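You operate a simulated robot arm through the tools that you are given. There is no shell and no other tool. Be economical: measure what you need, move in short steps, check, and stop when the job is done.

Carry out the task below with a simulated two-armed robot. There is one attempt and no reset: what you move stays moved.

JOB
Screw the brass bolt into the grey flange, then tighten every loose bolt on the yellow cover.
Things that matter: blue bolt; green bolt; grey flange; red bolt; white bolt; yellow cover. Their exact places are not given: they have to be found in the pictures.

It is judged by the outcome, as a careful person would: the job done as asked, and still so three seconds after it is handed in. It fails if anything else is knocked over, pushed out of place, dropped, spilled or broken. Lids that push on must go on centred and level and be pressed home; caps that screw on are set level and turned clockwise until they are tight.

ROBOT AND FRAMES
Two 7-joint arms with two-finger parallel grippers on one trunk, on a base that drives. Base frame: it is fixed to the floor where the robot stands at the start and does not move with it; the origin is under the middle of the robot, x ahead of it, y to its left, z up. Lengths are in mm, angles in degrees, forces in N, time in s.
The left shoulder is at the start at [30, 119, 1085], the right one opposite. With the tool pointing down near the work surface each hand reaches from about 280 to 680 mm from the robot's upright axis, wherever it stands, measured 20 degrees to its own side. Places, roughly: blue bolt [500, -300, 1000]; green bolt [600, -300, 1000]; red bolt [500, -200, 1000]; white bolt [600, -200, 1000]. Payload 3.43 kg a hand.
The TCP of each hand is the grasp point between the finger pads, 30 mm short of the fingertips. In the tool frame z runs along the fingers and y along their closing line. Largest opening 94 mm; finger width 28, thickness 10; the body of the gripper, 50 by 96 mm, starts 55 mm behind the TCP.
Orientation is that of the tool frame in the base frame, as a unit quaternion [x, y, z, w]. With the fingers straight down and closing along the base's y, the tool's x points along the base's -x, its y along +y and its z along -z.

CONTROLS
- The arms move only by the tool play_rows. It takes "left_steps", "right_steps" or both (then of equal length, played together; a hand with none holds still); each is a list of rows, each a list of 7 numbers: the turn, a rotation vector about the tool's x, y, z in units of 45 degrees (1.0 is 45 degrees), then the shift along the tool's x, y, z in units of 400 mm (1.0 is 400 mm), then the gripper command, from -1 (shut) to 1 (fully open), values between in proportion. In form: [[ax, ay, az, tx, ty, tz, hand], ...]. A call has 1 to 10 rows; each row is the pose to reach, as a shift and turn from the pose commanded when the call began, along the tool's axes at that moment. A call with a number of a shift or a turn outside -1 to 1 is refused whole. Rows are played at 5 a second. More than 50 mm and 8.6 degrees between two rows, or a gripper value outside its range, and nothing of the call is played. Where a pose cannot be reached the arm comes as near as it can. A force on the tool above 60 N (or 10 N above the force at the start of the call, whichever is more), or a blocked arm, ends the call early, and 0.2 s more pass. Each finger travels about 72 mm/s and halts on what it meets, pressing with about 44 N; the grip force reading is that of the motor and also rises with nothing between the fingers. The clock runs only during rows and for 0.2 s after the last one: add rows that repeat a pose to give the fingers time. It gives the time, the measured TCP pose, the force on the tool (base axes), the opening and the grip force at its end, in the units of the frame above (readings bear some noise), with the torque about the TCP (base axes, N m) and any sound that the robot's microphone picked up.
- Cameras (640 x 400 px; columns grow to the right, rows downward): "scene" is now at [40.7, -1, 1794.5]; the picture's right is [-0.05, -1.00, 0.00], its down [-0.79, 0.04, -0.61] and it looks along [0.61, -0.03, -0.79] (base axes); focal length 267 px, centre (320, 200). "left" rides on the left gripper at [76, -14, -102] in its tool frame; the picture's right is [0.18, 0.98, 0.00], its down [-0.75, 0.14, -0.64] and it looks along [-0.63, 0.12, 0.77] (tool axes); focal length 243 px, centre (320, 200). "right" rides on the right gripper at [76, 14, -102] in its tool frame; the picture's right is [-0.18, 0.98, 0.00], its down [-0.75, -0.14, -0.64] and it looks along [-0.63, -0.12, 0.77] (tool axes); focal length 243 px, centre (320, 200).
- get_image(camera): a new picture of that camera. The clock stands still meanwhile.
- raise_lower(by): slides the trunk up (or, below 0, down) by that many mm; the arms and the scene camera ride with it, the base frame stays. It gives what a move gives, with no picture.
- roll_base(legs): drives the robot by 1 to 6 legs, each [ahead, turn to the left] in mm and degrees, along the robot's own axes; the way and the turn of a leg run together, so that a leg with both is an arc; at most 1500 mm and 180 degrees a leg. The arms and the cameras ride along, it lands a little off, and it stops where it bumps. It gives what a move gives.
- pan_tilt(pan, tilt): turns the head with the scene camera to pan (to the left, within 143 degrees either way) and tilt (down, from -29 to 69), counted from straight ahead of the robot. It gives what a move gives.
- pixel_to_xyz(camera, pixels): for up to 12 pixels [column, row] of the newest picture of that camera ("zoom" is the newest enlarged one), the place [x, y, z] in the base frame of the surface seen there, good to about 2 mm, but the place of the scene camera against the robot may be out by one fixed shift of up to 12 mm in any direction. The clock stands still meanwhile.
- inspect(camera, box): a new picture of the part [left, top, right, bottom] of that camera's present view, enlarged. The clock stands still meanwhile.
- close_job(): hands the job in; it is judged then, once.

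Work in short steps. Measure before you move; look again where a grasp or a placing could have gone wrong, and mend it. You have 80 turns and 70 pictures in all, those below and enlarged ones among them. Open the grippers and draw the arms clear of the work before you hand the job in, unless the task says otherwise; then end with one line.

The tools are called after "Request:" as a command line: name --argument value ..., lists and objects as JSON in quotes. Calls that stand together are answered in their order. play_rows: Moves the arms, as the interface text tells. Its arguments: {"type":"object","properties":{"left_steps":{"type":"array","items":{"type":"array","items":{"type":"number"}}},"right_steps":{"type":"array","items":{"type":"array","items":{"type":"number"}}}},"required":[]} The other tools are called the same way: raise_lower (by) slides the trunk up or down; roll_base (legs) drives the base; pan_tilt (pan, tilt) turns the head that bears the scene camera; get_image (camera) takes a picture; pixel_to_xyz (camera, pixels) gives the place of the surface under pixels of a picture; inspect (camera, box) takes an enlarged picture of a part of a camera's view; close_job () hands the job in.

At the start:

```text
t: 0.0
left_tcp_pos: [362.4, 13.3, 1347.0]
left_tcp_rot: [0.0, 1.0, 0.0, 0.0]
left_force: [0.7, 0.6, 0.7]
left_wrist_torque: [0.0, -0.02, 0.03]
left_width: 93.9
left_grip_force: 0.0
right_tcp_pos: [339.0, -316.9, 1294.4]
right_tcp_rot: [0.0, 1.0, 0.0, 0.0]
right_force: [-0.1, -0.3, -0.1]
right_wrist_torque: [0.04, -0.05, 0.0]
right_width: 94.3
right_grip_force: 0.1
trunk travel left (down, up): [-350.0, 60.0]
robot x, y, heading: [-0.4, 0.0, -0.3]
head pan, tilt: [-2.6, 52.1]
```

scene: 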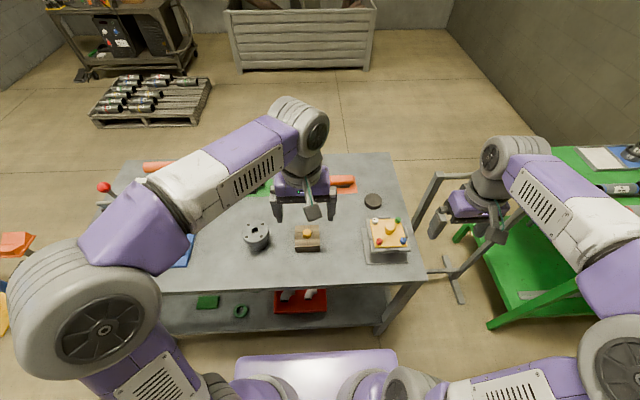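
right: 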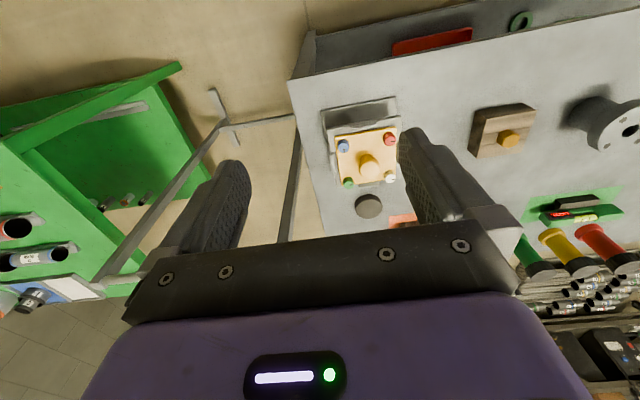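
left: 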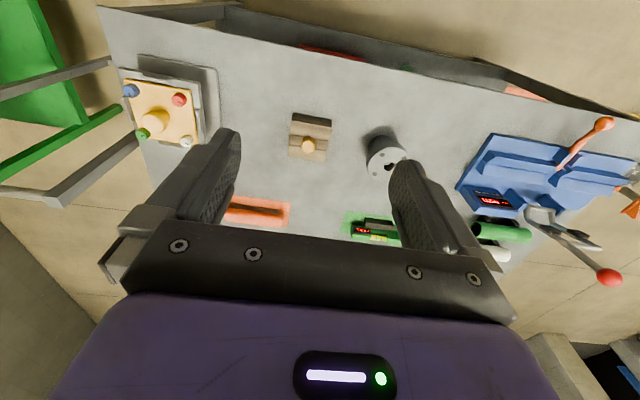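

The scene shows the flange near (257,236), the brass bolt in a wooden holder near (307,235), the yellow cover near (388,235). I zoom in on these.

Request:
inspect --camera "scene" --box '[220, 180, 420, 280]'

Request:
inspect --camera "right" --box '[300, 70, 440, 230]'

Request:
inspect --camera "left" --box '[260, 80, 440, 200]'

Request:
pixel_to_xyz --camera "left" --pixels '[[308, 145], [320, 118], [382, 150], [390, 160], [377, 170], [402, 152], [378, 143], [390, 167], [330, 190]]'

Request:
pixel_to_xyz --camera "right" --pixels '[[343, 146], [389, 139], [348, 183], [390, 177], [367, 160], [365, 140], [508, 138], [334, 116], [450, 130], [628, 131]]'

```text
3.20 times, centred on (320, 230) of scene
```

zoom: 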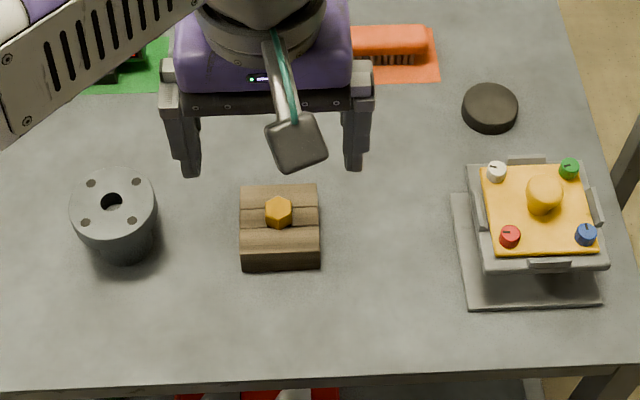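

```text
2.50 times, centred on (370, 150) of right
```

zoom: 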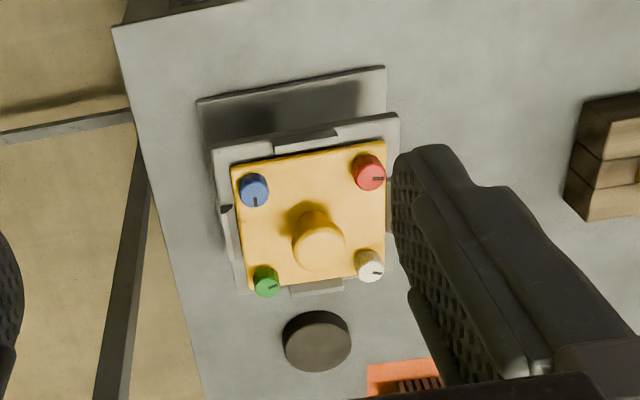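

```text
3.33 times, centred on (350, 140) of left
```

zoom: 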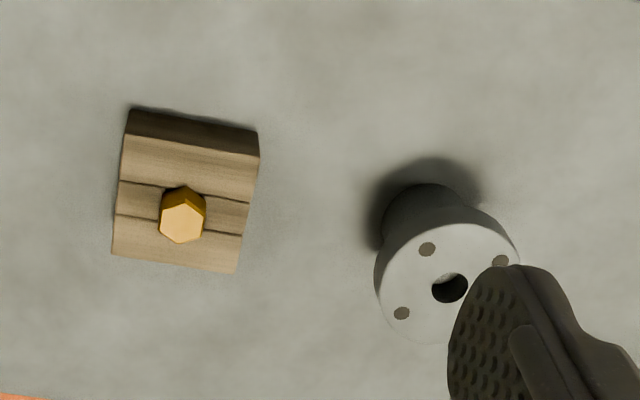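

```text
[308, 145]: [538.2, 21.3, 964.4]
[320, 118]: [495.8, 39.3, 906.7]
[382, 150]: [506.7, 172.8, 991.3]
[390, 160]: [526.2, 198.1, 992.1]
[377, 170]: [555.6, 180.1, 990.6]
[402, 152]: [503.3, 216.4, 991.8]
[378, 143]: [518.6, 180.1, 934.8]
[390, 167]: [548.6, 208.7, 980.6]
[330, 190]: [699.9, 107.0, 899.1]
```

```text
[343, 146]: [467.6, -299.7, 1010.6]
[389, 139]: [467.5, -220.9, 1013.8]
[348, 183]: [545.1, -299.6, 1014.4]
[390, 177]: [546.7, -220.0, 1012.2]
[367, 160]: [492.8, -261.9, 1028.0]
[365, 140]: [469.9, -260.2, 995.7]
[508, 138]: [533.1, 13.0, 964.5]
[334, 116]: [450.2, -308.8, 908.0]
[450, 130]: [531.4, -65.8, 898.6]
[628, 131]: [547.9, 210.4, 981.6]
```

The brass hex head is at about (536,17,964), the flange top at z≈991 with its bore near (527,195), and the four cover bolts are about 79 mm apart. I bring both hands above their work for closer views.

Request:
play_rows --left_steps '[[0, 0, 0, -0.062, 0.0025, 0.07, 1], [0, 0, 0, -0.124, 0.005, 0.14, 1], [0, 0, 0, -0.186, 0.0075, 0.21, 1], [0, 0, 0, -0.248, 0.01, 0.28, 1], [0, 0, 0, -0.31, 0.0125, 0.35, 1], [0, 0, 0, -0.372, 0.015, 0.42, 1], [0, 0, 0, -0.4325, 0.0175, 0.4925, 1], [0, 0, 0, -0.4325, 0.0175, 0.4925, 1]]' --right_steps '[[0, 0, 0, -0.06, 0.02, 0.06, 1], [0, 0, 0, -0.12, 0.04, 0.12, 1], [0, 0, 0, -0.18, 0.06, 0.18, 1], [0, 0, 0, -0.24, 0.08, 0.24, 1], [0, 0, 0, -0.3, 0.1, 0.3, 1], [0, 0, 0, -0.36, 0.12, 0.36, 1], [0, 0, 0, -0.415, 0.1425, 0.41, 1], [0, 0, 0, -0.415, 0.1425, 0.41, 1]]'

Request:
get_image --camera "left"

Request:
get_image --camera "right"

```text
t: 1.8
left_tcp_pos: [535.7, 20.1, 1148.9]
left_tcp_rot: [0.0, 1.0, 0.0, 0.0]
left_force: [-0.3, 0.6, 0.6]
left_wrist_torque: [0.0, 0.0, -0.02]
left_width: 93.8
left_grip_force: 0.1
right_tcp_pos: [503.8, -260.8, 1132.0]
right_tcp_rot: [0.0, 1.0, 0.0, 0.001]
right_force: [0.3, 0.2, 0.4]
right_wrist_torque: [0.01, -0.06, -0.01]
right_width: 94.0
right_grip_force: 0.0
trunk travel left (down, up): [-350.0, 60.0]
robot x, y, heading: [0.2, 1.6, -0.0]
head pan, tilt: [-2.6, 52.1]
```

```text
63 pictures are left
```

left: 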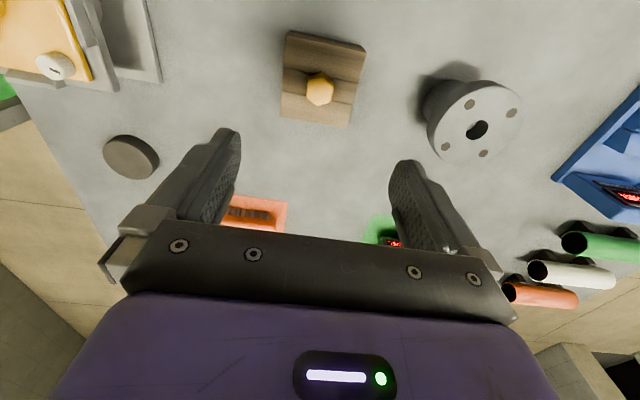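

```text
62 pictures are left
```

right: 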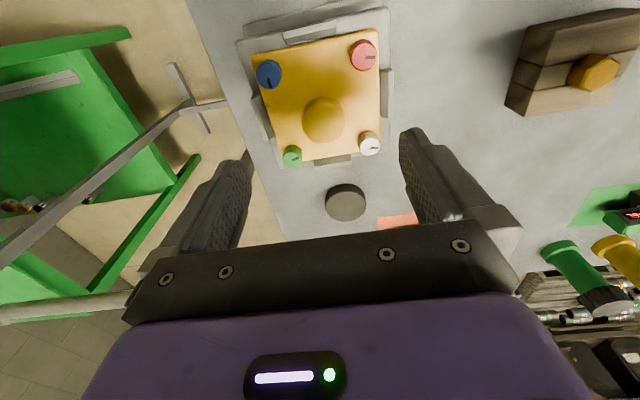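

The views are clear: brass head at (320,88), flange bore at (478,129), cover bolts at (269,74), (363,54), (292,156), (369,144). I enlarge and measure.

Request:
inspect --camera "right" --box '[230, 0, 410, 180]'

Request:
pixel_to_xyz --camera "right" --pixels '[[269, 70], [363, 52], [292, 154], [369, 142], [283, 88], [349, 80], [300, 145], [352, 140], [323, 112]]'

Request:
inspect --camera "left" --box '[260, 10, 540, 185]'

Request:
pixel_to_xyz --camera "left" --pixels '[[319, 92], [319, 77], [300, 80], [340, 90], [470, 104], [512, 113], [446, 147], [484, 153], [478, 129], [469, 130], [488, 129], [345, 122]]'

```text
2.22 times, centred on (320, 90) of right
```

zoom: 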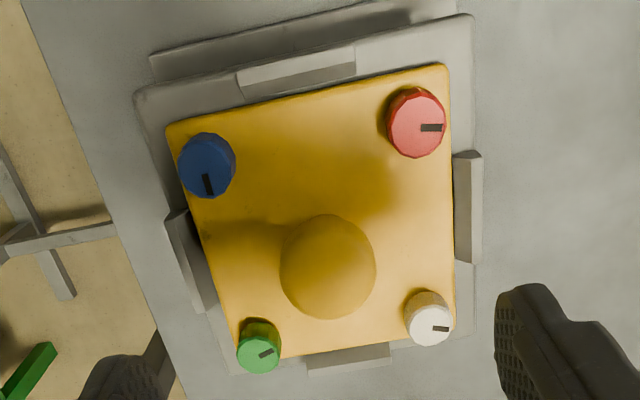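

```text
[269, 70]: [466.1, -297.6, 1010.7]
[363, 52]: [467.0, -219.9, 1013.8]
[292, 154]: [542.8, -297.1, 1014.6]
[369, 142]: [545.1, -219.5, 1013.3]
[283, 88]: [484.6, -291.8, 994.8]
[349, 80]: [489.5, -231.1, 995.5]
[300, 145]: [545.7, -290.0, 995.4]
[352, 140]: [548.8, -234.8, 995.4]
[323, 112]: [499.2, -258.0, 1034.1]
```

```text
2.29 times, centred on (400, 98) of left
```

zoom: 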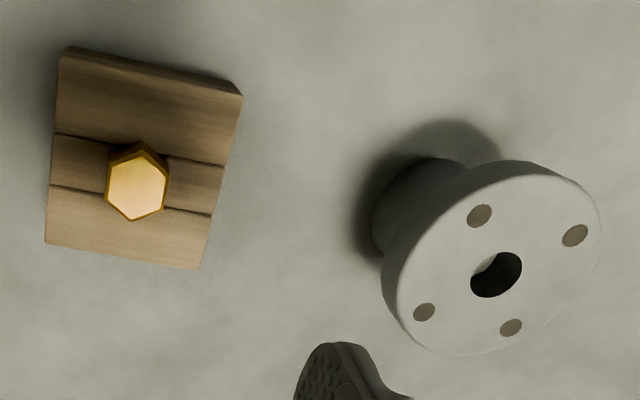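

```text
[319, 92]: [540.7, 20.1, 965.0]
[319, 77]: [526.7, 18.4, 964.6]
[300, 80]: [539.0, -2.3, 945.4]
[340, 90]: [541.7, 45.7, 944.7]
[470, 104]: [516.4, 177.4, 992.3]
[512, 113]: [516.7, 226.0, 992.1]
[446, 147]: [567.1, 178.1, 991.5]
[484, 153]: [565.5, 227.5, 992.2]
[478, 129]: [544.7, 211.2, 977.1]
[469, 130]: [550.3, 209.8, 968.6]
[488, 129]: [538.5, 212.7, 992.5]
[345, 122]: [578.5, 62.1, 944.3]
```

Flange centre from its four small holes is ≈(541.4,202.3), top z 992. Now I measure the hex head edges in the zoom: left flat (107,180), right flat (167,180), top vertex (138,152), bottom (134,220).

Request:
pixel_to_xyz --camera "zoom" --pixels '[[109, 170], [108, 200], [134, 218], [164, 208], [166, 177], [140, 160], [137, 187], [482, 255], [498, 294], [475, 280], [520, 268], [495, 254]]'

Request:
inspect --camera "left" --box '[290, 60, 354, 100]'

Request:
inspect --camera "right" --box '[250, 40, 300, 100]'

Request:
pixel_to_xyz --camera "right" --pixels '[[264, 68], [272, 66], [267, 74], [358, 52], [365, 50], [364, 60], [290, 156], [295, 155], [293, 160], [367, 145], [373, 144], [369, 149]]'

```text
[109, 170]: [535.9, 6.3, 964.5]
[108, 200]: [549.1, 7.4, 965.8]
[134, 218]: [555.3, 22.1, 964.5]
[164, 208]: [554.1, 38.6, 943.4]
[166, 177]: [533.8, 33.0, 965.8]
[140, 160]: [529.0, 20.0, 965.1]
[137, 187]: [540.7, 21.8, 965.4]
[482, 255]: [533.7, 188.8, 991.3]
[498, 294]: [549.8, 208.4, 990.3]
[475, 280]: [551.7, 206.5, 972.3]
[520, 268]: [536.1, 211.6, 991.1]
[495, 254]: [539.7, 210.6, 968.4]
```

```text
10.00 times, centred on (322, 80) of left
```

zoom: 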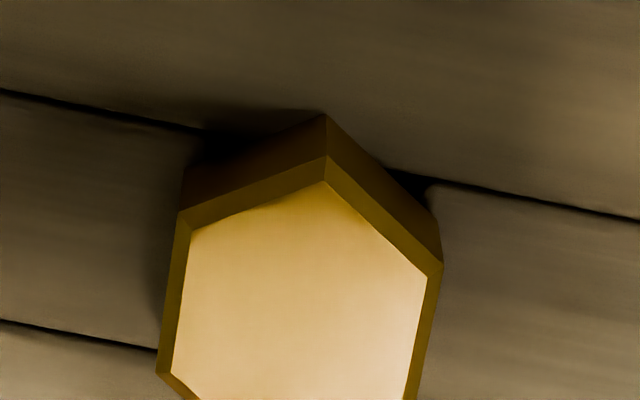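

```text
6.67 times, centred on (275, 70) of right
```

zoom: 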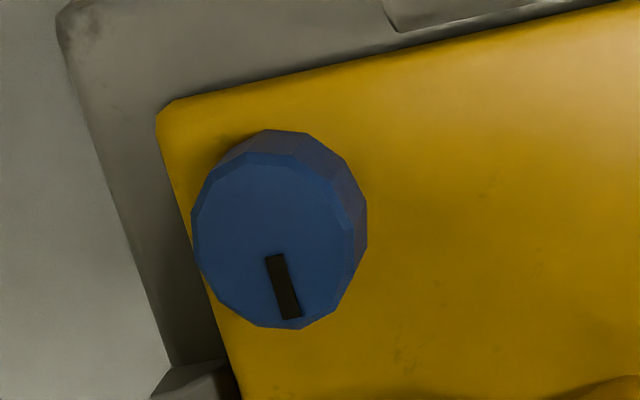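

```text
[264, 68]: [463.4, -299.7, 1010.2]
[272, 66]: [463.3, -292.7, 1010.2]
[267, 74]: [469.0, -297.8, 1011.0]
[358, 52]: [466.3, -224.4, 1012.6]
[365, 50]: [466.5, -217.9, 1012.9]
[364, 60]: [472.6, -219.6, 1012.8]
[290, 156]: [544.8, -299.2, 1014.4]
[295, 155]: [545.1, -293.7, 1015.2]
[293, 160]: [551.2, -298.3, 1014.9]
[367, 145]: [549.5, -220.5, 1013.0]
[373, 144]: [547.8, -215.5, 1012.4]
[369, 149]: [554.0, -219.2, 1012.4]
```

The hex head centre computes to (540.2, 21.5), 30 mm across flats, flats facing ±y. I lower the left hand to grip it (TCP z≈978) and move the right hand back and lower for a closer look at the cover.

Request:
play_rows --left_steps '[[0, 0, 0, -0.006, 0.0015, 0.1, 1], [0, 0, 0, -0.012, 0.003, 0.2, 1], [0, 0, 0, -0.012, 0.003, 0.3, 1], [0, 0, 0, -0.012, 0.003, 0.36, 1], [0, 0, 0, -0.012, 0.003, 0.4, 1], [0, 0, 0, -0.012, 0.003, 0.43, 1], [0, 0, 0, -0.012, 0.003, 0.43, 1]]' --right_steps '[[0, 0, 0, 0.06, 0, 0.05, 1], [0, 0, 0, 0.125, 0, 0.1, 1], [0, 0, 0, 0.125, 0, 0.1, 1], [0, 0, 0, 0.125, 0, 0.1, 1], [0, 0, 0, 0.125, 0, 0.1, 1], [0, 0, 0, 0.125, 0, 0.1, 1], [0, 0, 0, 0.125, 0, 0.1, 1]]'

Request:
get_image --camera "left"

Request:
get_image --camera "right"

```text
t: 3.4
left_tcp_pos: [541.2, 20.8, 976.7]
left_tcp_rot: [0.0, 1.0, -0.001, 0.0]
left_force: [-0.2, -0.7, 0.0]
left_wrist_torque: [0.04, -0.02, 0.02]
left_width: 94.0
left_grip_force: 0.1
right_tcp_pos: [453.5, -260.5, 1089.7]
right_tcp_rot: [0.0, 1.0, 0.0, 0.0]
right_force: [-0.3, -0.6, -0.2]
right_wrist_torque: [0.04, 0.01, -0.01]
right_width: 94.1
right_grip_force: 0.1
trunk travel left (down, up): [-350.0, 60.0]
robot x, y, heading: [-1.8, 1.8, 0.0]
head pan, tilt: [-2.6, 52.1]
```

```text
57 pictures are left
```

left: 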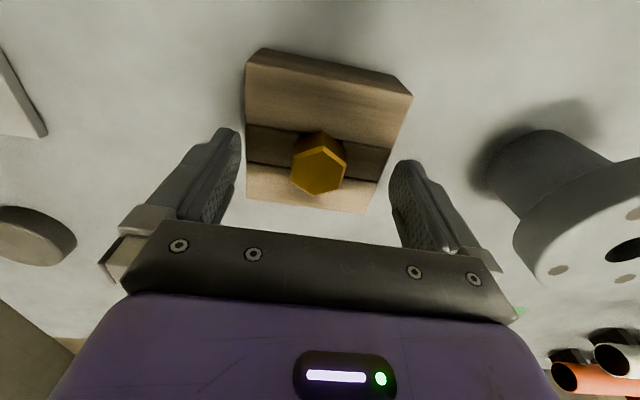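

```text
56 pictures are left
```

right: 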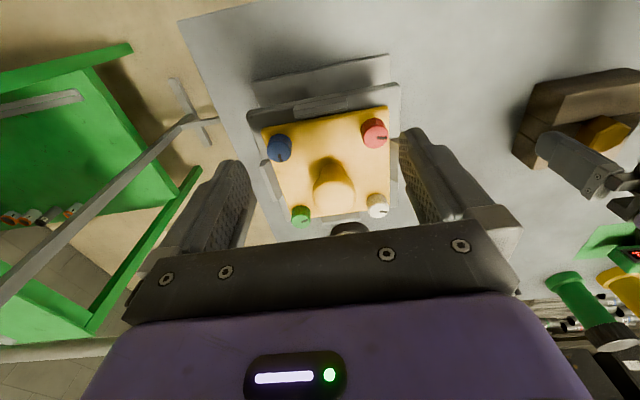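

The bolt head sits between the left fingers at (318,168). I close the left gripper while measuring the cover heads in the right view.

Request:
play_rows --left_steps '[[0, 0, 0, 0, 0, 0, -1], [0, 0, 0, 0, 0, 0, -1], [0, 0, 0, 0, 0, 0, -1], [0, 0, 0, 0, 0, 0, -1], [0, 0, 0, 0, 0, 0, -1]]'

Request:
inspect --camera "right" --box '[250, 90, 410, 240]'

Request:
pixel_to_xyz --camera "right" --pixels '[[275, 152], [283, 150], [372, 134], [378, 133], [298, 219], [304, 219], [376, 212], [381, 212], [295, 170], [360, 160], [315, 205], [360, 205]]'

Request:
get_image --camera "left"

```text
t: 4.6
left_tcp_pos: [541.5, 22.3, 975.9]
left_tcp_rot: [-0.001, 1.0, 0.0, 0.0]
left_force: [0.0, 0.4, 0.4]
left_wrist_torque: [0.06, -0.02, -0.02]
left_width: 33.1
left_grip_force: 44.2
right_tcp_pos: [455.9, -262.2, 1088.8]
right_tcp_rot: [0.0, 1.0, -0.001, 0.0]
right_force: [-0.9, -0.1, -0.1]
right_wrist_torque: [-0.02, -0.01, 0.04]
right_width: 93.7
right_grip_force: 0.0
trunk travel left (down, up): [-350.0, 60.0]
robot x, y, heading: [-2.2, -1.5, -0.2]
head pan, tilt: [-2.6, 52.1]
```

```text
2.67 times, centred on (330, 165) of right
```

zoom: 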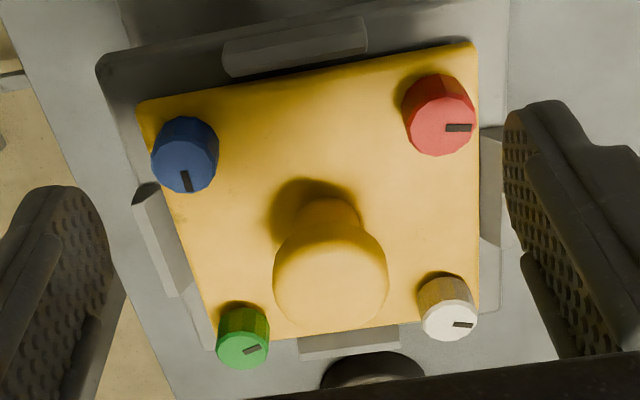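

```text
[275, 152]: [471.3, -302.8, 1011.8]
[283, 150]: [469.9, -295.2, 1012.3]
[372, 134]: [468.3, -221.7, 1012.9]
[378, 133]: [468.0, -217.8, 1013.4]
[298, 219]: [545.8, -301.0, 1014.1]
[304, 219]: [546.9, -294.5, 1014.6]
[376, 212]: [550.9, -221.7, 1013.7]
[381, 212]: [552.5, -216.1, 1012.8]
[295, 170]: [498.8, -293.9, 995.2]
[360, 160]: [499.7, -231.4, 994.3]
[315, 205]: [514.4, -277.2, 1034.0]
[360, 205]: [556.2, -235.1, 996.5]
```

```text
54 pictures are left
```

left: 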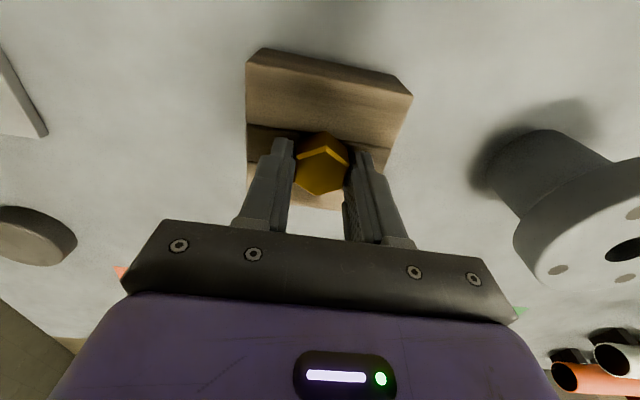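

Grip reads 33.1 mm, slightly over my 30 mm estimate. I look closer at how the fingers sit on the hex before lifting.

Request:
inspect --camera "left" --box '[270, 120, 380, 210]'

```text
4.44 times, centred on (325, 165) of left
```

zoom: 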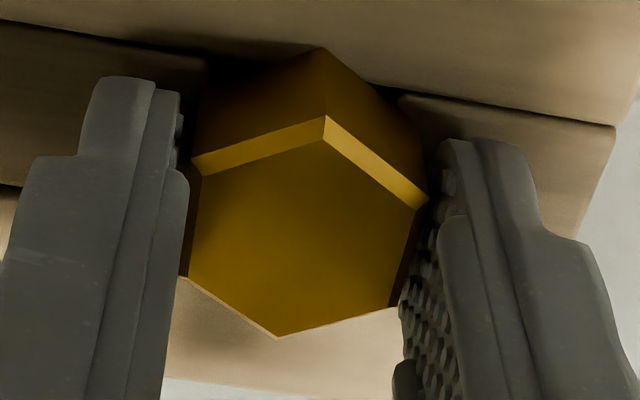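

The flats sit squarely against both pads. I lift straight up 140 mm.

Request:
play_rows --left_steps '[[0, 0, 0, 0, 0, -0.05, -1], [0, 0, 0, 0, 0, -0.12, -1], [0, 0, 0, 0, 0, -0.2, -1], [0, 0, 0, 0, 0, -0.28, -1], [0, 0, 0, 0, 0, -0.35, -1], [0, 0, 0, 0, 0, -0.35, -1]]'

Request:
get_image --camera "left"

Request:
get_image --camera "scene"

Request:
get_image --camera "right"

```text
t: 6.0
left_tcp_pos: [539.9, 21.7, 1117.3]
left_tcp_rot: [0.0, 1.0, 0.001, 0.0]
left_force: [0.2, 0.1, -0.4]
left_wrist_torque: [-0.01, 0.02, 0.0]
left_width: 33.3
left_grip_force: 44.4
right_tcp_pos: [454.3, -260.3, 1088.7]
right_tcp_rot: [0.0, 1.0, 0.0, 0.001]
right_force: [0.3, -0.4, -0.5]
right_wrist_torque: [0.01, -0.02, 0.01]
right_width: 94.2
right_grip_force: 0.1
trunk travel left (down, up): [-350.0, 60.0]
robot x, y, heading: [0.4, -0.4, -0.1]
head pan, tilt: [-2.6, 52.1]
```

```text
52 pictures are left
```

left: 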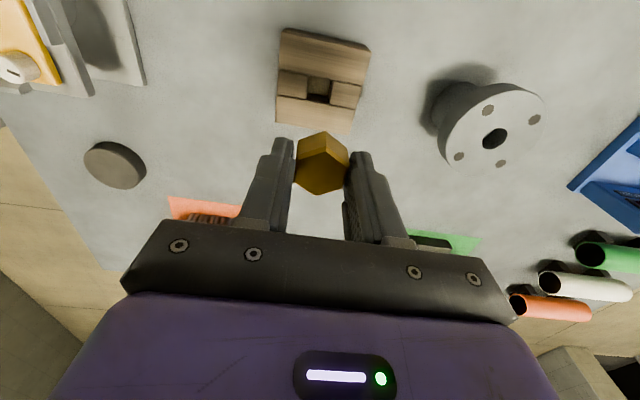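

```text
51 pictures are left
```

scene: 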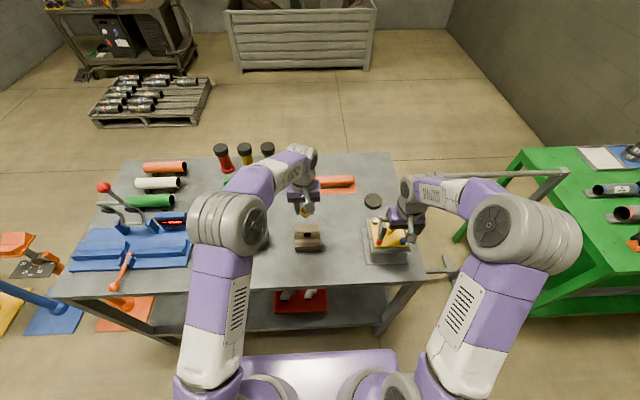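

```text
50 pictures are left
```

right: 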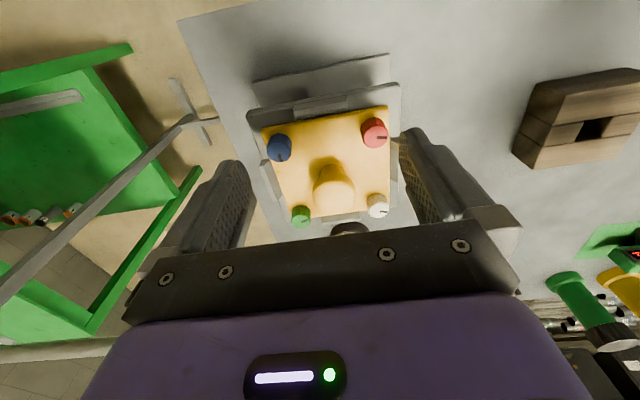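

The bolt is out, and the flange is clear below at (494,139). I remeasure its centre from here.

Request:
pixel_to_xyz --camera "left" --pixels '[[488, 109], [535, 119], [459, 156], [502, 163], [485, 133], [505, 138], [490, 147], [498, 130]]'

Request:
inspect --camera "left" --box '[430, 75, 550, 175]'

Request:
inspect --camera "scene" --box '[280, 180, 340, 230]'

```text
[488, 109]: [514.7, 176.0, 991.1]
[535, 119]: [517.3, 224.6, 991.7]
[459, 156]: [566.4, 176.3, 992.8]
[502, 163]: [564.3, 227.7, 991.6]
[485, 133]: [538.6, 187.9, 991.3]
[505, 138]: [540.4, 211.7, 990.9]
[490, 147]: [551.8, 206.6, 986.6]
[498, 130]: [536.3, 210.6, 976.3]
```

```text
4.00 times, centred on (490, 125) of left
```

zoom: 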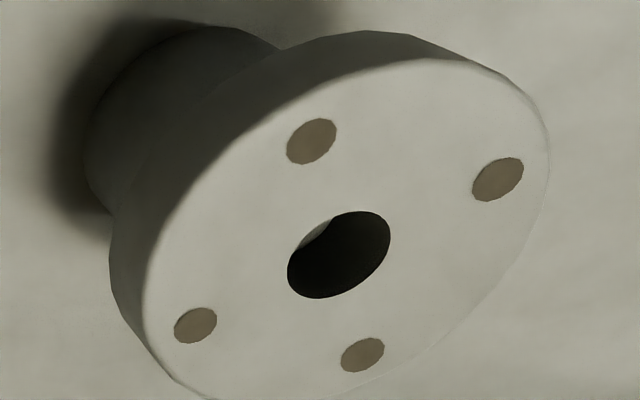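

```text
8.00 times, centred on (310, 205) of scene
```

zoom: 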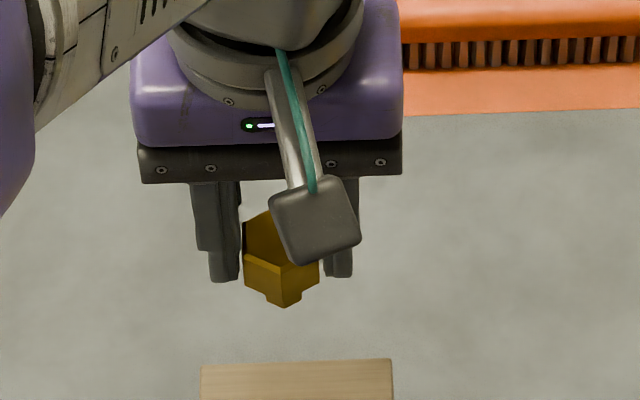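

The flange centre averages (540.6, 201.2), top 992. I move the bolt over it and pre-turn the wrist 135° counter-clockwise to have screwing range.

Request:
play_rows --left_steps '[[0, 0, 0, 0, 0.08, 0, -1], [0, 0, 0, 0, 0.17, 0, -1], [0, 0, 0, 0, 0.26, 0, -1], [0, 0, 0, 0, 0.35, 0, -1], [0, 0, 0, -0.001, 0.43, 0, -1], [0, 0, 0, -0.001, 0.449, 0, -1], [0, 0, 0, -0.001, 0.449, 0, -1]]'

Request:
play_rows --left_steps '[[0, 0, -0.17, 0, 0, 0, -1], [0, 0, -0.34, 0, 0, 0, -1], [0, 0, -0.5, 0, 0, 0, -1], [0, 0, -0.67, 0, 0, 0, -1], [0, 0, -0.84, 0, 0, 0, -1], [0, 0, -1, 0, 0, 0, -1]]'

Request:
play_rows --left_steps '[[0, 0, -0.17, 0, 0, 0, -1], [0, 0, -0.34, 0, 0, 0, -1], [0, 0, -0.5, 0, 0, 0, -1], [0, 0, -0.67, 0, 0, 0, -1], [0, 0, -0.84, 0, 0, 0, -1], [0, 0, -1, 0, 0, 0, -1]]'

Request:
play_rows --left_steps '[[0, 0, -0.17, 0, 0, 0, -1], [0, 0, -0.34, 0, 0, 0, -1], [0, 0, -0.5, 0, 0, 0, -1], [0, 0, -0.67, 0, 0, 0, -1], [0, 0, -0.84, 0, 0, 0, -1], [0, 0, -1, 0, 0, 0, -1], [0, 0, -1, 0, 0, 0, -1]]'

Request:
get_image --camera "left"

```text
t: 7.6
left_tcp_pos: [540.4, 199.8, 1116.7]
left_tcp_rot: [0.0, 1.0, -0.001, -0.001]
left_force: [-0.1, -0.3, -1.0]
left_wrist_torque: [-0.03, -0.02, 0.0]
left_width: 33.1
left_grip_force: 44.1
right_tcp_pos: [454.9, -261.1, 1090.5]
right_tcp_rot: [0.0, 1.0, 0.0, 0.0]
right_force: [-0.1, -0.6, -0.2]
right_wrist_torque: [-0.03, -0.05, 0.0]
right_width: 94.0
right_grip_force: 0.1
trunk travel left (down, up): [-350.0, 60.0]
robot x, y, heading: [-0.9, -1.6, -0.0]
head pan, tilt: [-2.6, 52.1]
```

```text
t: 9.0
left_tcp_pos: [541.3, 200.6, 1116.9]
left_tcp_rot: [-0.384, 0.924, 0.0, 0.0]
left_force: [0.2, 0.4, -1.4]
left_wrist_torque: [0.0, -0.02, 0.01]
left_width: 33.0
left_grip_force: 44.3
right_tcp_pos: [455.0, -263.3, 1090.1]
right_tcp_rot: [0.0, 1.0, 0.0, 0.0]
right_force: [-0.6, 0.9, 0.0]
right_wrist_torque: [0.02, 0.01, 0.02]
right_width: 94.0
right_grip_force: 0.0
trunk travel left (down, up): [-350.0, 60.0]
robot x, y, heading: [-0.6, -0.6, -0.3]
head pan, tilt: [-2.6, 52.1]
```

```text
t: 10.4
left_tcp_pos: [541.0, 200.8, 1116.7]
left_tcp_rot: [0.708, -0.706, 0.0, 0.0]
left_force: [-0.2, 0.1, -0.7]
left_wrist_torque: [0.01, -0.01, -0.01]
left_width: 33.1
left_grip_force: 43.7
right_tcp_pos: [453.9, -261.7, 1088.3]
right_tcp_rot: [-0.001, 1.0, 0.001, -0.001]
right_force: [-0.7, 0.6, 0.7]
right_wrist_torque: [0.01, -0.01, 0.0]
right_width: 94.0
right_grip_force: 0.1
trunk travel left (down, up): [-350.0, 60.0]
robot x, y, heading: [0.4, -1.4, 0.0]
head pan, tilt: [-2.6, 52.1]
```

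```text
t: 12.0
left_tcp_pos: [540.5, 201.6, 1117.1]
left_tcp_rot: [0.924, -0.382, 0.001, 0.0]
left_force: [0.0, 0.4, -1.5]
left_wrist_torque: [0.01, -0.01, 0.01]
left_width: 33.3
left_grip_force: 43.8
right_tcp_pos: [454.1, -261.9, 1090.0]
right_tcp_rot: [0.0, 1.0, 0.0, 0.001]
right_force: [-0.6, -0.1, 0.3]
right_wrist_torque: [0.03, -0.01, 0.01]
right_width: 94.2
right_grip_force: 0.0
trunk travel left (down, up): [-350.0, 60.0]
robot x, y, heading: [0.1, 2.0, 0.1]
head pan, tilt: [-2.6, 52.1]
```

```text
47 pictures are left
```

left: 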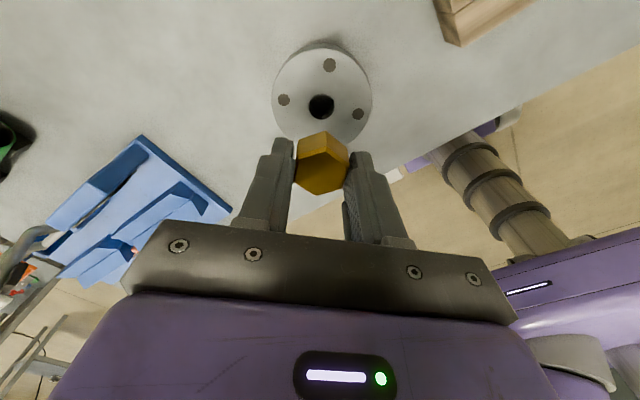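

Rotation reaches 135° freely. I zoom to check the bore's lateral alignment with the head.

Request:
inspect --camera "left" --box '[264, 40, 384, 140]'

```text
4.00 times, centred on (324, 90) of left
```

zoom: 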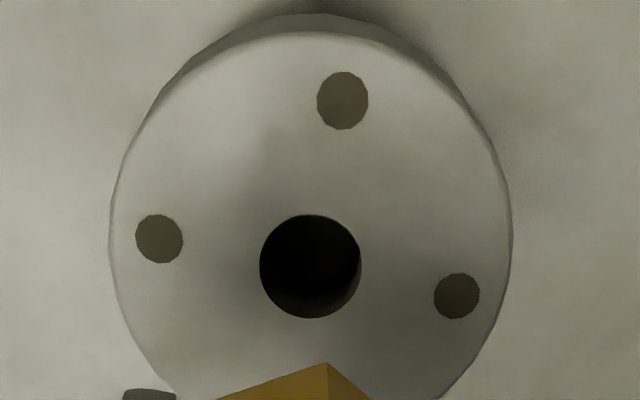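

I query the small-hole positions in this zoom; the two opposite ones give the centre directly.

Request:
pixel_to_xyz --camera "zoom" --pixels '[[159, 239], [457, 296], [342, 100], [255, 266], [366, 262], [308, 210], [112, 240], [512, 225]]'

```text
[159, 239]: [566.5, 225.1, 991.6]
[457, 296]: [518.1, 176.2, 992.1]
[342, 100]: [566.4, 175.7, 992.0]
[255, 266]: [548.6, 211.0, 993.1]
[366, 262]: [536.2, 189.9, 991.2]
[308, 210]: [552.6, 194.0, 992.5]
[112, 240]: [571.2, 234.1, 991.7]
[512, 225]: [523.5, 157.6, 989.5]
```

Centre now averages about (541.4,201.2). I nudge 0.8 mm in x and lower slowly, watching for contact.

Request:
play_rows --left_steps '[[0, 0, 0, 0.0014, -0.0014, 0.05, -1], [0, 0, 0, 0.0014, -0.0014, 0.09, -1], [0, 0, 0, 0.0014, -0.0014, 0.105, -1], [0, 0, 0, 0.0014, -0.0014, 0.1125, -1], [0, 0, 0, 0.0014, -0.0014, 0.12, -1], [0, 0, 0, 0.0014, -0.0014, 0.1275, -1], [0, 0, 0, 0.0014, -0.0014, 0.135, -1], [0, 0, 0, 0.0014, -0.0014, 0.135, -1]]'

Request:
get_image --camera "scene"

Request:
inspect --camera "left" --box '[240, 50, 400, 210]'

```text
t: 13.8
left_tcp_pos: [541.9, 200.9, 1063.4]
left_tcp_rot: [0.924, -0.383, 0.0, 0.0]
left_force: [0.1, -0.6, -0.9]
left_wrist_torque: [0.01, 0.01, 0.0]
left_width: 33.4
left_grip_force: 43.4
right_tcp_pos: [453.7, -260.9, 1090.5]
right_tcp_rot: [0.001, 1.0, 0.001, -0.001]
right_force: [0.4, -0.3, -0.8]
right_wrist_torque: [-0.01, -0.01, 0.01]
right_width: 93.9
right_grip_force: 0.1
trunk travel left (down, up): [-350.0, 60.0]
robot x, y, heading: [-2.6, 0.8, -0.3]
head pan, tilt: [-2.6, 52.1]
```

```text
45 pictures are left
```

scene: 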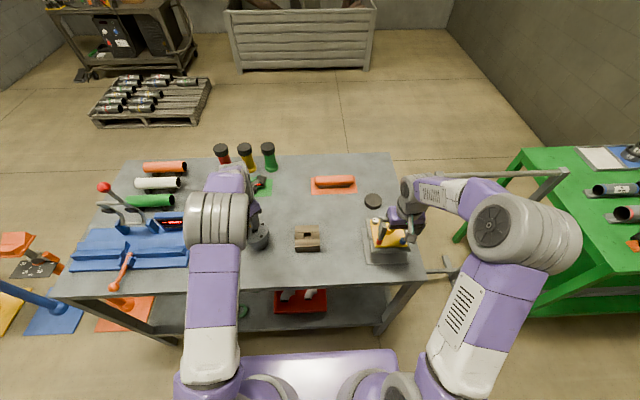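

```text
2.50 times, centred on (320, 130) of left
```

zoom: 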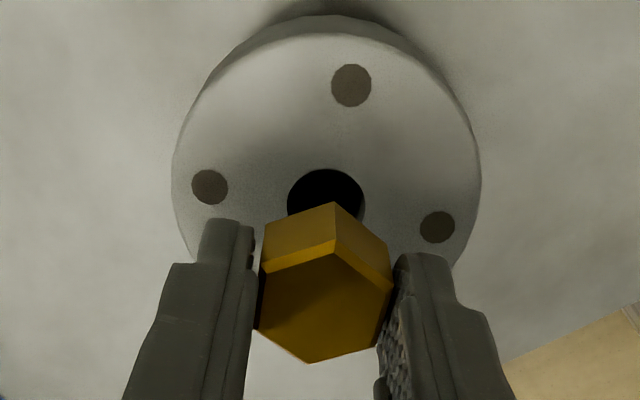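

No contact yet, and the bore (≈325) lines up with the head (≈325) in the zoom. I keep lowering at 3 mm a row.

Request:
play_rows --left_steps '[[0, 0, 0, 0, 0, 0.0075, -1], [0, 0, 0, 0, 0, 0.015, -1], [0, 0, 0, 0, 0, 0.0225, -1], [0, 0, 0, 0, 0, 0.03, -1], [0, 0, 0, 0, 0, 0.0375, -1], [0, 0, 0, 0, 0, 0.045, -1]]'

Request:
inspect --camera "left" --box '[240, 50, 400, 210]'

```text
t: 15.2
left_tcp_pos: [541.3, 201.0, 1044.8]
left_tcp_rot: [0.924, -0.382, 0.0, 0.0]
left_force: [0.8, 0.5, -0.8]
left_wrist_torque: [-0.02, -0.02, 0.03]
left_width: 33.3
left_grip_force: 44.2
right_tcp_pos: [454.6, -261.2, 1089.9]
right_tcp_rot: [0.0, 1.0, 0.0, 0.0]
right_force: [-0.5, 0.7, -0.3]
right_wrist_torque: [-0.02, 0.0, 0.01]
right_width: 93.9
right_grip_force: 0.1
trunk travel left (down, up): [-350.0, 60.0]
robot x, y, heading: [-0.3, -2.1, -0.1]
head pan, tilt: [-2.6, 52.1]
```

```text
2.50 times, centred on (320, 130) of left
```

zoom: 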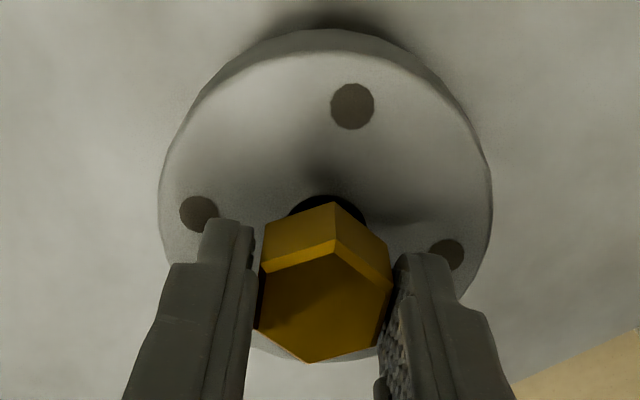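

Still no force at 1045 (head underside ≈ 21 mm above the flange). I go on at 2 mm a row.

Request:
play_rows --left_steps '[[0, 0, 0, 0, 0, 0.005, -1], [0, 0, 0, 0, 0, 0.01, -1], [0, 0, 0, 0, 0, 0.015, -1], [0, 0, 0, 0, 0, 0.02, -1], [0, 0, 0, 0, 0, 0.02, -1]]'

```text
t: 16.4
left_tcp_pos: [541.5, 200.3, 1035.9]
left_tcp_rot: [0.924, -0.382, 0.0, -0.001]
left_force: [0.7, 0.0, -1.0]
left_wrist_torque: [-0.01, -0.01, 0.02]
left_width: 33.4
left_grip_force: 43.7
right_tcp_pos: [454.3, -260.9, 1091.2]
right_tcp_rot: [0.0, 1.0, -0.001, 0.0]
right_force: [0.6, -0.7, -0.2]
right_wrist_torque: [0.0, -0.03, 0.0]
right_width: 93.9
right_grip_force: 0.0
trunk travel left (down, up): [-350.0, 60.0]
robot x, y, heading: [3.3, -0.7, 0.0]
head pan, tilt: [-2.6, 52.1]
```

No contact at 1036; I continue in 1 mm rows.

Request:
play_rows --left_steps '[[0, 0, 0, 0, 0, 0.0025, -1], [0, 0, 0, 0, 0, 0.005, -1], [0, 0, 0, 0, 0, 0.0075, -1], [0, 0, 0, 0, 0, 0.01, -1], [0, 0, 0, 0, 0, 0.0125, -1], [0, 0, 0, 0, 0, 0.015, -1], [0, 0, 0, 0, 0, 0.015, -1]]'

Request:
inspect --camera "left" --box '[240, 50, 400, 210]'

```text
t: 18.0
left_tcp_pos: [542.6, 202.0, 1032.1]
left_tcp_rot: [0.924, -0.383, 0.0, -0.001]
left_force: [0.3, -0.3, -0.7]
left_wrist_torque: [0.05, 0.04, 0.01]
left_width: 33.1
left_grip_force: 43.5
right_tcp_pos: [454.9, -260.8, 1089.8]
right_tcp_rot: [0.0, 1.0, 0.0, 0.0]
right_force: [0.0, 1.0, 0.3]
right_wrist_torque: [-0.01, 0.01, 0.02]
right_width: 93.9
right_grip_force: 0.1
trunk travel left (down, up): [-350.0, 60.0]
robot x, y, heading: [-0.6, 0.7, 0.1]
head pan, tilt: [-2.6, 52.1]
```

```text
2.50 times, centred on (320, 130) of left
```

zoom: 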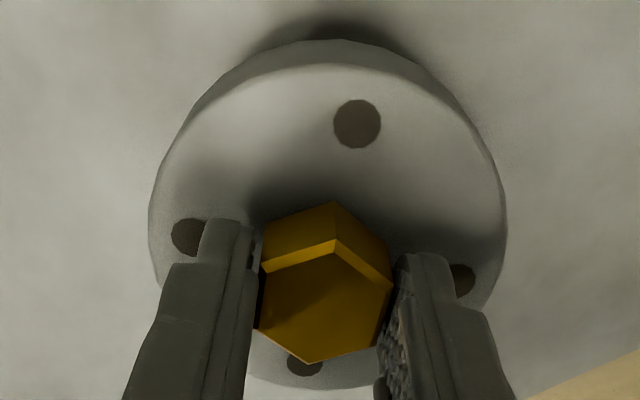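

Still free; the head underside is about 8 mm above the flange. I continue 1 mm a row.

Request:
play_rows --left_steps '[[0, 0, 0, 0, 0, 0.0025, -1], [0, 0, 0, 0, 0, 0.005, -1], [0, 0, 0, 0, 0, 0.0075, -1], [0, 0, 0, 0, 0, 0.01, -1], [0, 0, 0, 0, 0, 0.01, -1]]'

```text
t: 19.2
left_tcp_pos: [541.1, 201.6, 1026.6]
left_tcp_rot: [0.924, -0.383, 0.001, -0.001]
left_force: [0.1, 0.4, -0.6]
left_wrist_torque: [0.02, 0.0, 0.02]
left_width: 33.4
left_grip_force: 44.3
right_tcp_pos: [453.5, -262.1, 1089.7]
right_tcp_rot: [0.0, 1.0, 0.0, 0.0]
right_force: [-0.7, 0.3, 0.3]
right_wrist_torque: [0.0, 0.0, 0.01]
right_width: 93.9
right_grip_force: 0.0
trunk travel left (down, up): [-350.0, 60.0]
robot x, y, heading: [0.5, -2.7, 0.1]
head pan, tilt: [-2.6, 52.1]
```

No contact at 1027. I lower 2 mm more in half-millimetre rows and look.

Request:
play_rows --left_steps '[[0, 0, 0, 0, 0, 0.00125, -1], [0, 0, 0, 0, 0, 0.0025, -1], [0, 0, 0, 0, 0, 0.00375, -1], [0, 0, 0, 0, 0, 0.005, -1], [0, 0, 0, 0, 0, 0.005, -1]]'

Request:
inspect --camera "left" --box '[270, 100, 380, 200]'

Request:
inspect --camera "scene" --box '[220, 190, 300, 260]'

```text
t: 20.4
left_tcp_pos: [543.1, 202.6, 1024.0]
left_tcp_rot: [0.924, -0.382, -0.001, 0.0]
left_force: [-0.2, 0.3, -0.8]
left_wrist_torque: [0.03, -0.02, -0.03]
left_width: 33.3
left_grip_force: 43.6
right_tcp_pos: [453.6, -261.4, 1088.6]
right_tcp_rot: [0.0, 1.0, -0.001, 0.0]
right_force: [-0.5, 0.4, 0.5]
right_wrist_torque: [-0.02, 0.01, 0.01]
right_width: 94.0
right_grip_force: 0.0
trunk travel left (down, up): [-350.0, 60.0]
robot x, y, heading: [-2.7, -0.5, -0.0]
head pan, tilt: [-2.6, 52.1]
```

```text
4.00 times, centred on (325, 150) of left
```

zoom: 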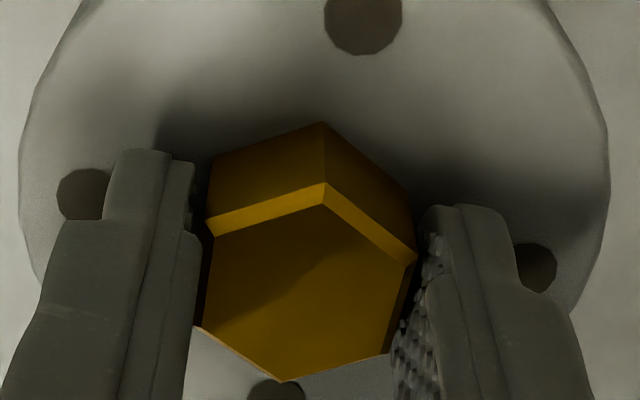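

```text
5.71 times, centred on (260, 225) of scene
```

zoom: 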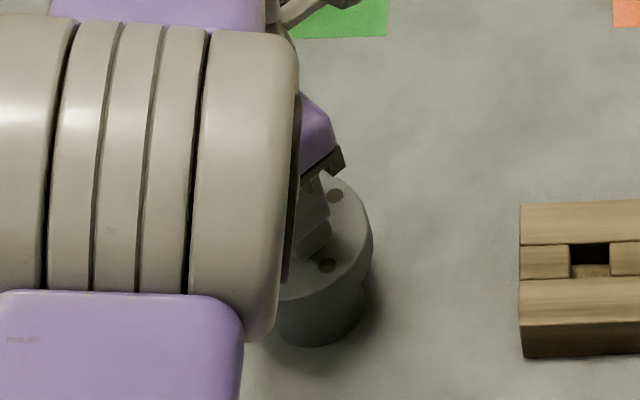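

Everything is nearly seated with no contact force. I try a 45° clockwise turn with no feed to see whether a thread catches.

Request:
play_rows --left_steps '[[0, 0, 0.17, 0, 0, 0, -1], [0, 0, 0.34, 0, 0, 0, -1], [0, 0, 0.5, 0, 0, 0, -1], [0, 0, 0.67, 0, 0, 0, -1], [0, 0, 0.84, 0, 0, 0, -1], [0, 0, 1, 0, 0, 0, -1], [0, 0, 1, 0, 0, 0, -1]]'

Request:
get_image --camera "left"

```text
t: 22.0
left_tcp_pos: [541.9, 200.6, 1027.0]
left_tcp_rot: [-0.707, 0.708, -0.002, 0.002]
left_force: [-4.4, 4.1, 24.0]
left_wrist_torque: [0.1, 0.81, -0.07]
left_width: 33.4
left_grip_force: 43.6
right_tcp_pos: [453.6, -262.3, 1091.0]
right_tcp_rot: [0.0, 1.0, -0.001, 0.001]
right_force: [0.4, -1.1, 0.1]
right_wrist_torque: [0.01, -0.01, -0.01]
right_width: 94.2
right_grip_force: 0.0
trunk travel left (down, up): [-350.0, 60.0]
robot x, y, heading: [-0.5, -2.7, -0.0]
head pan, tilt: [-2.6, 52.1]
```

```text
39 pictures are left
```

left: 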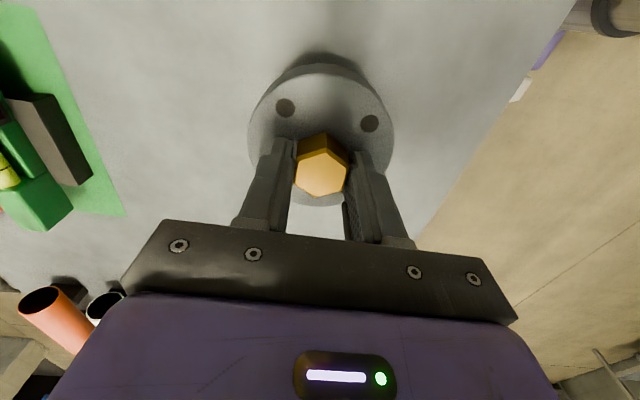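

An upward force of 24 N and a held height (1027 vs. 1026 commanded) suggest the thread has caught. I turn another 45° without feed and watch the force.

Request:
play_rows --left_steps '[[0, 0, 0.17, 0, 0, 0, -1], [0, 0, 0.34, 0, 0, 0, -1], [0, 0, 0.5, 0, 0, 0, -1], [0, 0, 0.67, 0, 0, 0, -1], [0, 0, 0.84, 0, 0, 0, -1], [0, 0, 1, 0, 0, 0, -1], [0, 0, 1, 0, 0, 0, -1]]'

Request:
inspect --camera "left" --box '[240, 70, 400, 210]'

```text
t: 23.6
left_tcp_pos: [540.8, 201.4, 1026.8]
left_tcp_rot: [-0.382, 0.924, 0.0, 0.002]
left_force: [2.4, 3.8, 27.8]
left_wrist_torque: [0.3, 0.24, -0.03]
left_width: 33.4
left_grip_force: 43.6
right_tcp_pos: [453.3, -261.7, 1090.4]
right_tcp_rot: [0.001, 1.0, -0.001, 0.0]
right_force: [0.9, 0.9, 0.1]
right_wrist_torque: [0.01, 0.02, 0.0]
right_width: 93.8
right_grip_force: 0.0
trunk travel left (down, up): [-350.0, 60.0]
robot x, y, heading: [-1.9, -4.6, 0.1]
head pan, tilt: [-2.6, 52.1]
```

```text
2.86 times, centred on (320, 140) of left
```

zoom: 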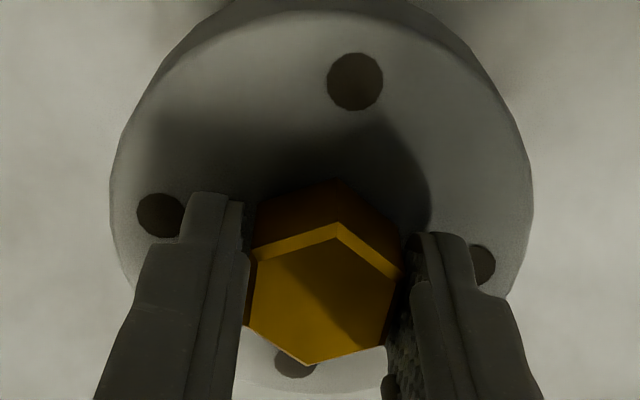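

Force stays ~28 N up. I measure head top versus the flange top to see the gap.

Request:
pixel_to_xyz --camera "zoom" --pixels '[[320, 280], [340, 270], [300, 320], [370, 300], [355, 81], [250, 120], [450, 150], [160, 215], [350, 200], [290, 225]]'

```text
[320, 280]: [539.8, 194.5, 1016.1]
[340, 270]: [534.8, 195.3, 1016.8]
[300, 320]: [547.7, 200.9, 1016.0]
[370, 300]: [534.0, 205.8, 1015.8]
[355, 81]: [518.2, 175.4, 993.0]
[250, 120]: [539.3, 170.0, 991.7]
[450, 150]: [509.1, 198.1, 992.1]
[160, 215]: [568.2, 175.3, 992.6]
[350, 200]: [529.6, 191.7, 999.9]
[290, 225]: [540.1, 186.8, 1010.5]
```

Head top is at 1016, flange 992, so about 4 mm (or more) remains. I keep turning clockwise two more 45° steps and watch force.

Request:
play_rows --left_steps '[[0, 0, 0.17, 0, 0, 0, -1], [0, 0, 0.34, 0, 0, 0, -1], [0, 0, 0.5, 0, 0, 0, -1], [0, 0, 0.67, 0, 0, 0, -1], [0, 0, 0.84, 0, 0, 0, -1], [0, 0, 1, 0, 0, 0, -1], [0, 0, 1, 0, 0, 0, -1]]'

Request:
play_rows --left_steps '[[0, 0, 0.17, 0, 0, 0, -1], [0, 0, 0.34, 0, 0, 0, -1], [0, 0, 0.5, 0, 0, 0, -1], [0, 0, 0.67, 0, 0, 0, -1], [0, 0, 0.84, 0, 0, 0, -1], [0, 0, 1, 0, 0, 0, -1], [0, 0, 1, 0, 0, 0, -1]]'

```text
t: 25.2
left_tcp_pos: [542.5, 199.6, 1025.3]
left_tcp_rot: [0.0, 1.0, 0.0, 0.001]
left_force: [5.5, 2.0, 19.1]
left_wrist_torque: [0.17, -0.24, -0.08]
left_width: 33.0
left_grip_force: 44.5
right_tcp_pos: [453.7, -260.9, 1090.1]
right_tcp_rot: [0.001, 1.0, 0.001, 0.0]
right_force: [1.1, 0.9, 0.5]
right_wrist_torque: [0.0, 0.0, -0.02]
right_width: 93.8
right_grip_force: 0.1
trunk travel left (down, up): [-350.0, 60.0]
robot x, y, heading: [-2.2, 1.7, 0.1]
head pan, tilt: [-2.6, 52.1]
```

```text
t: 26.8
left_tcp_pos: [541.7, 199.5, 1025.9]
left_tcp_rot: [0.384, 0.923, 0.0, -0.001]
left_force: [1.9, -4.3, 7.2]
left_wrist_torque: [-0.19, -0.29, 0.01]
left_width: 33.0
left_grip_force: 44.4
right_tcp_pos: [454.7, -261.6, 1090.7]
right_tcp_rot: [0.0, 1.0, 0.001, 0.0]
right_force: [0.3, -0.5, 0.5]
right_wrist_torque: [-0.01, 0.0, 0.0]
right_width: 94.1
right_grip_force: 0.0
trunk travel left (down, up): [-350.0, 60.0]
robot x, y, heading: [5.7, 1.1, -0.1]
head pan, tilt: [-2.6, 52.1]
```

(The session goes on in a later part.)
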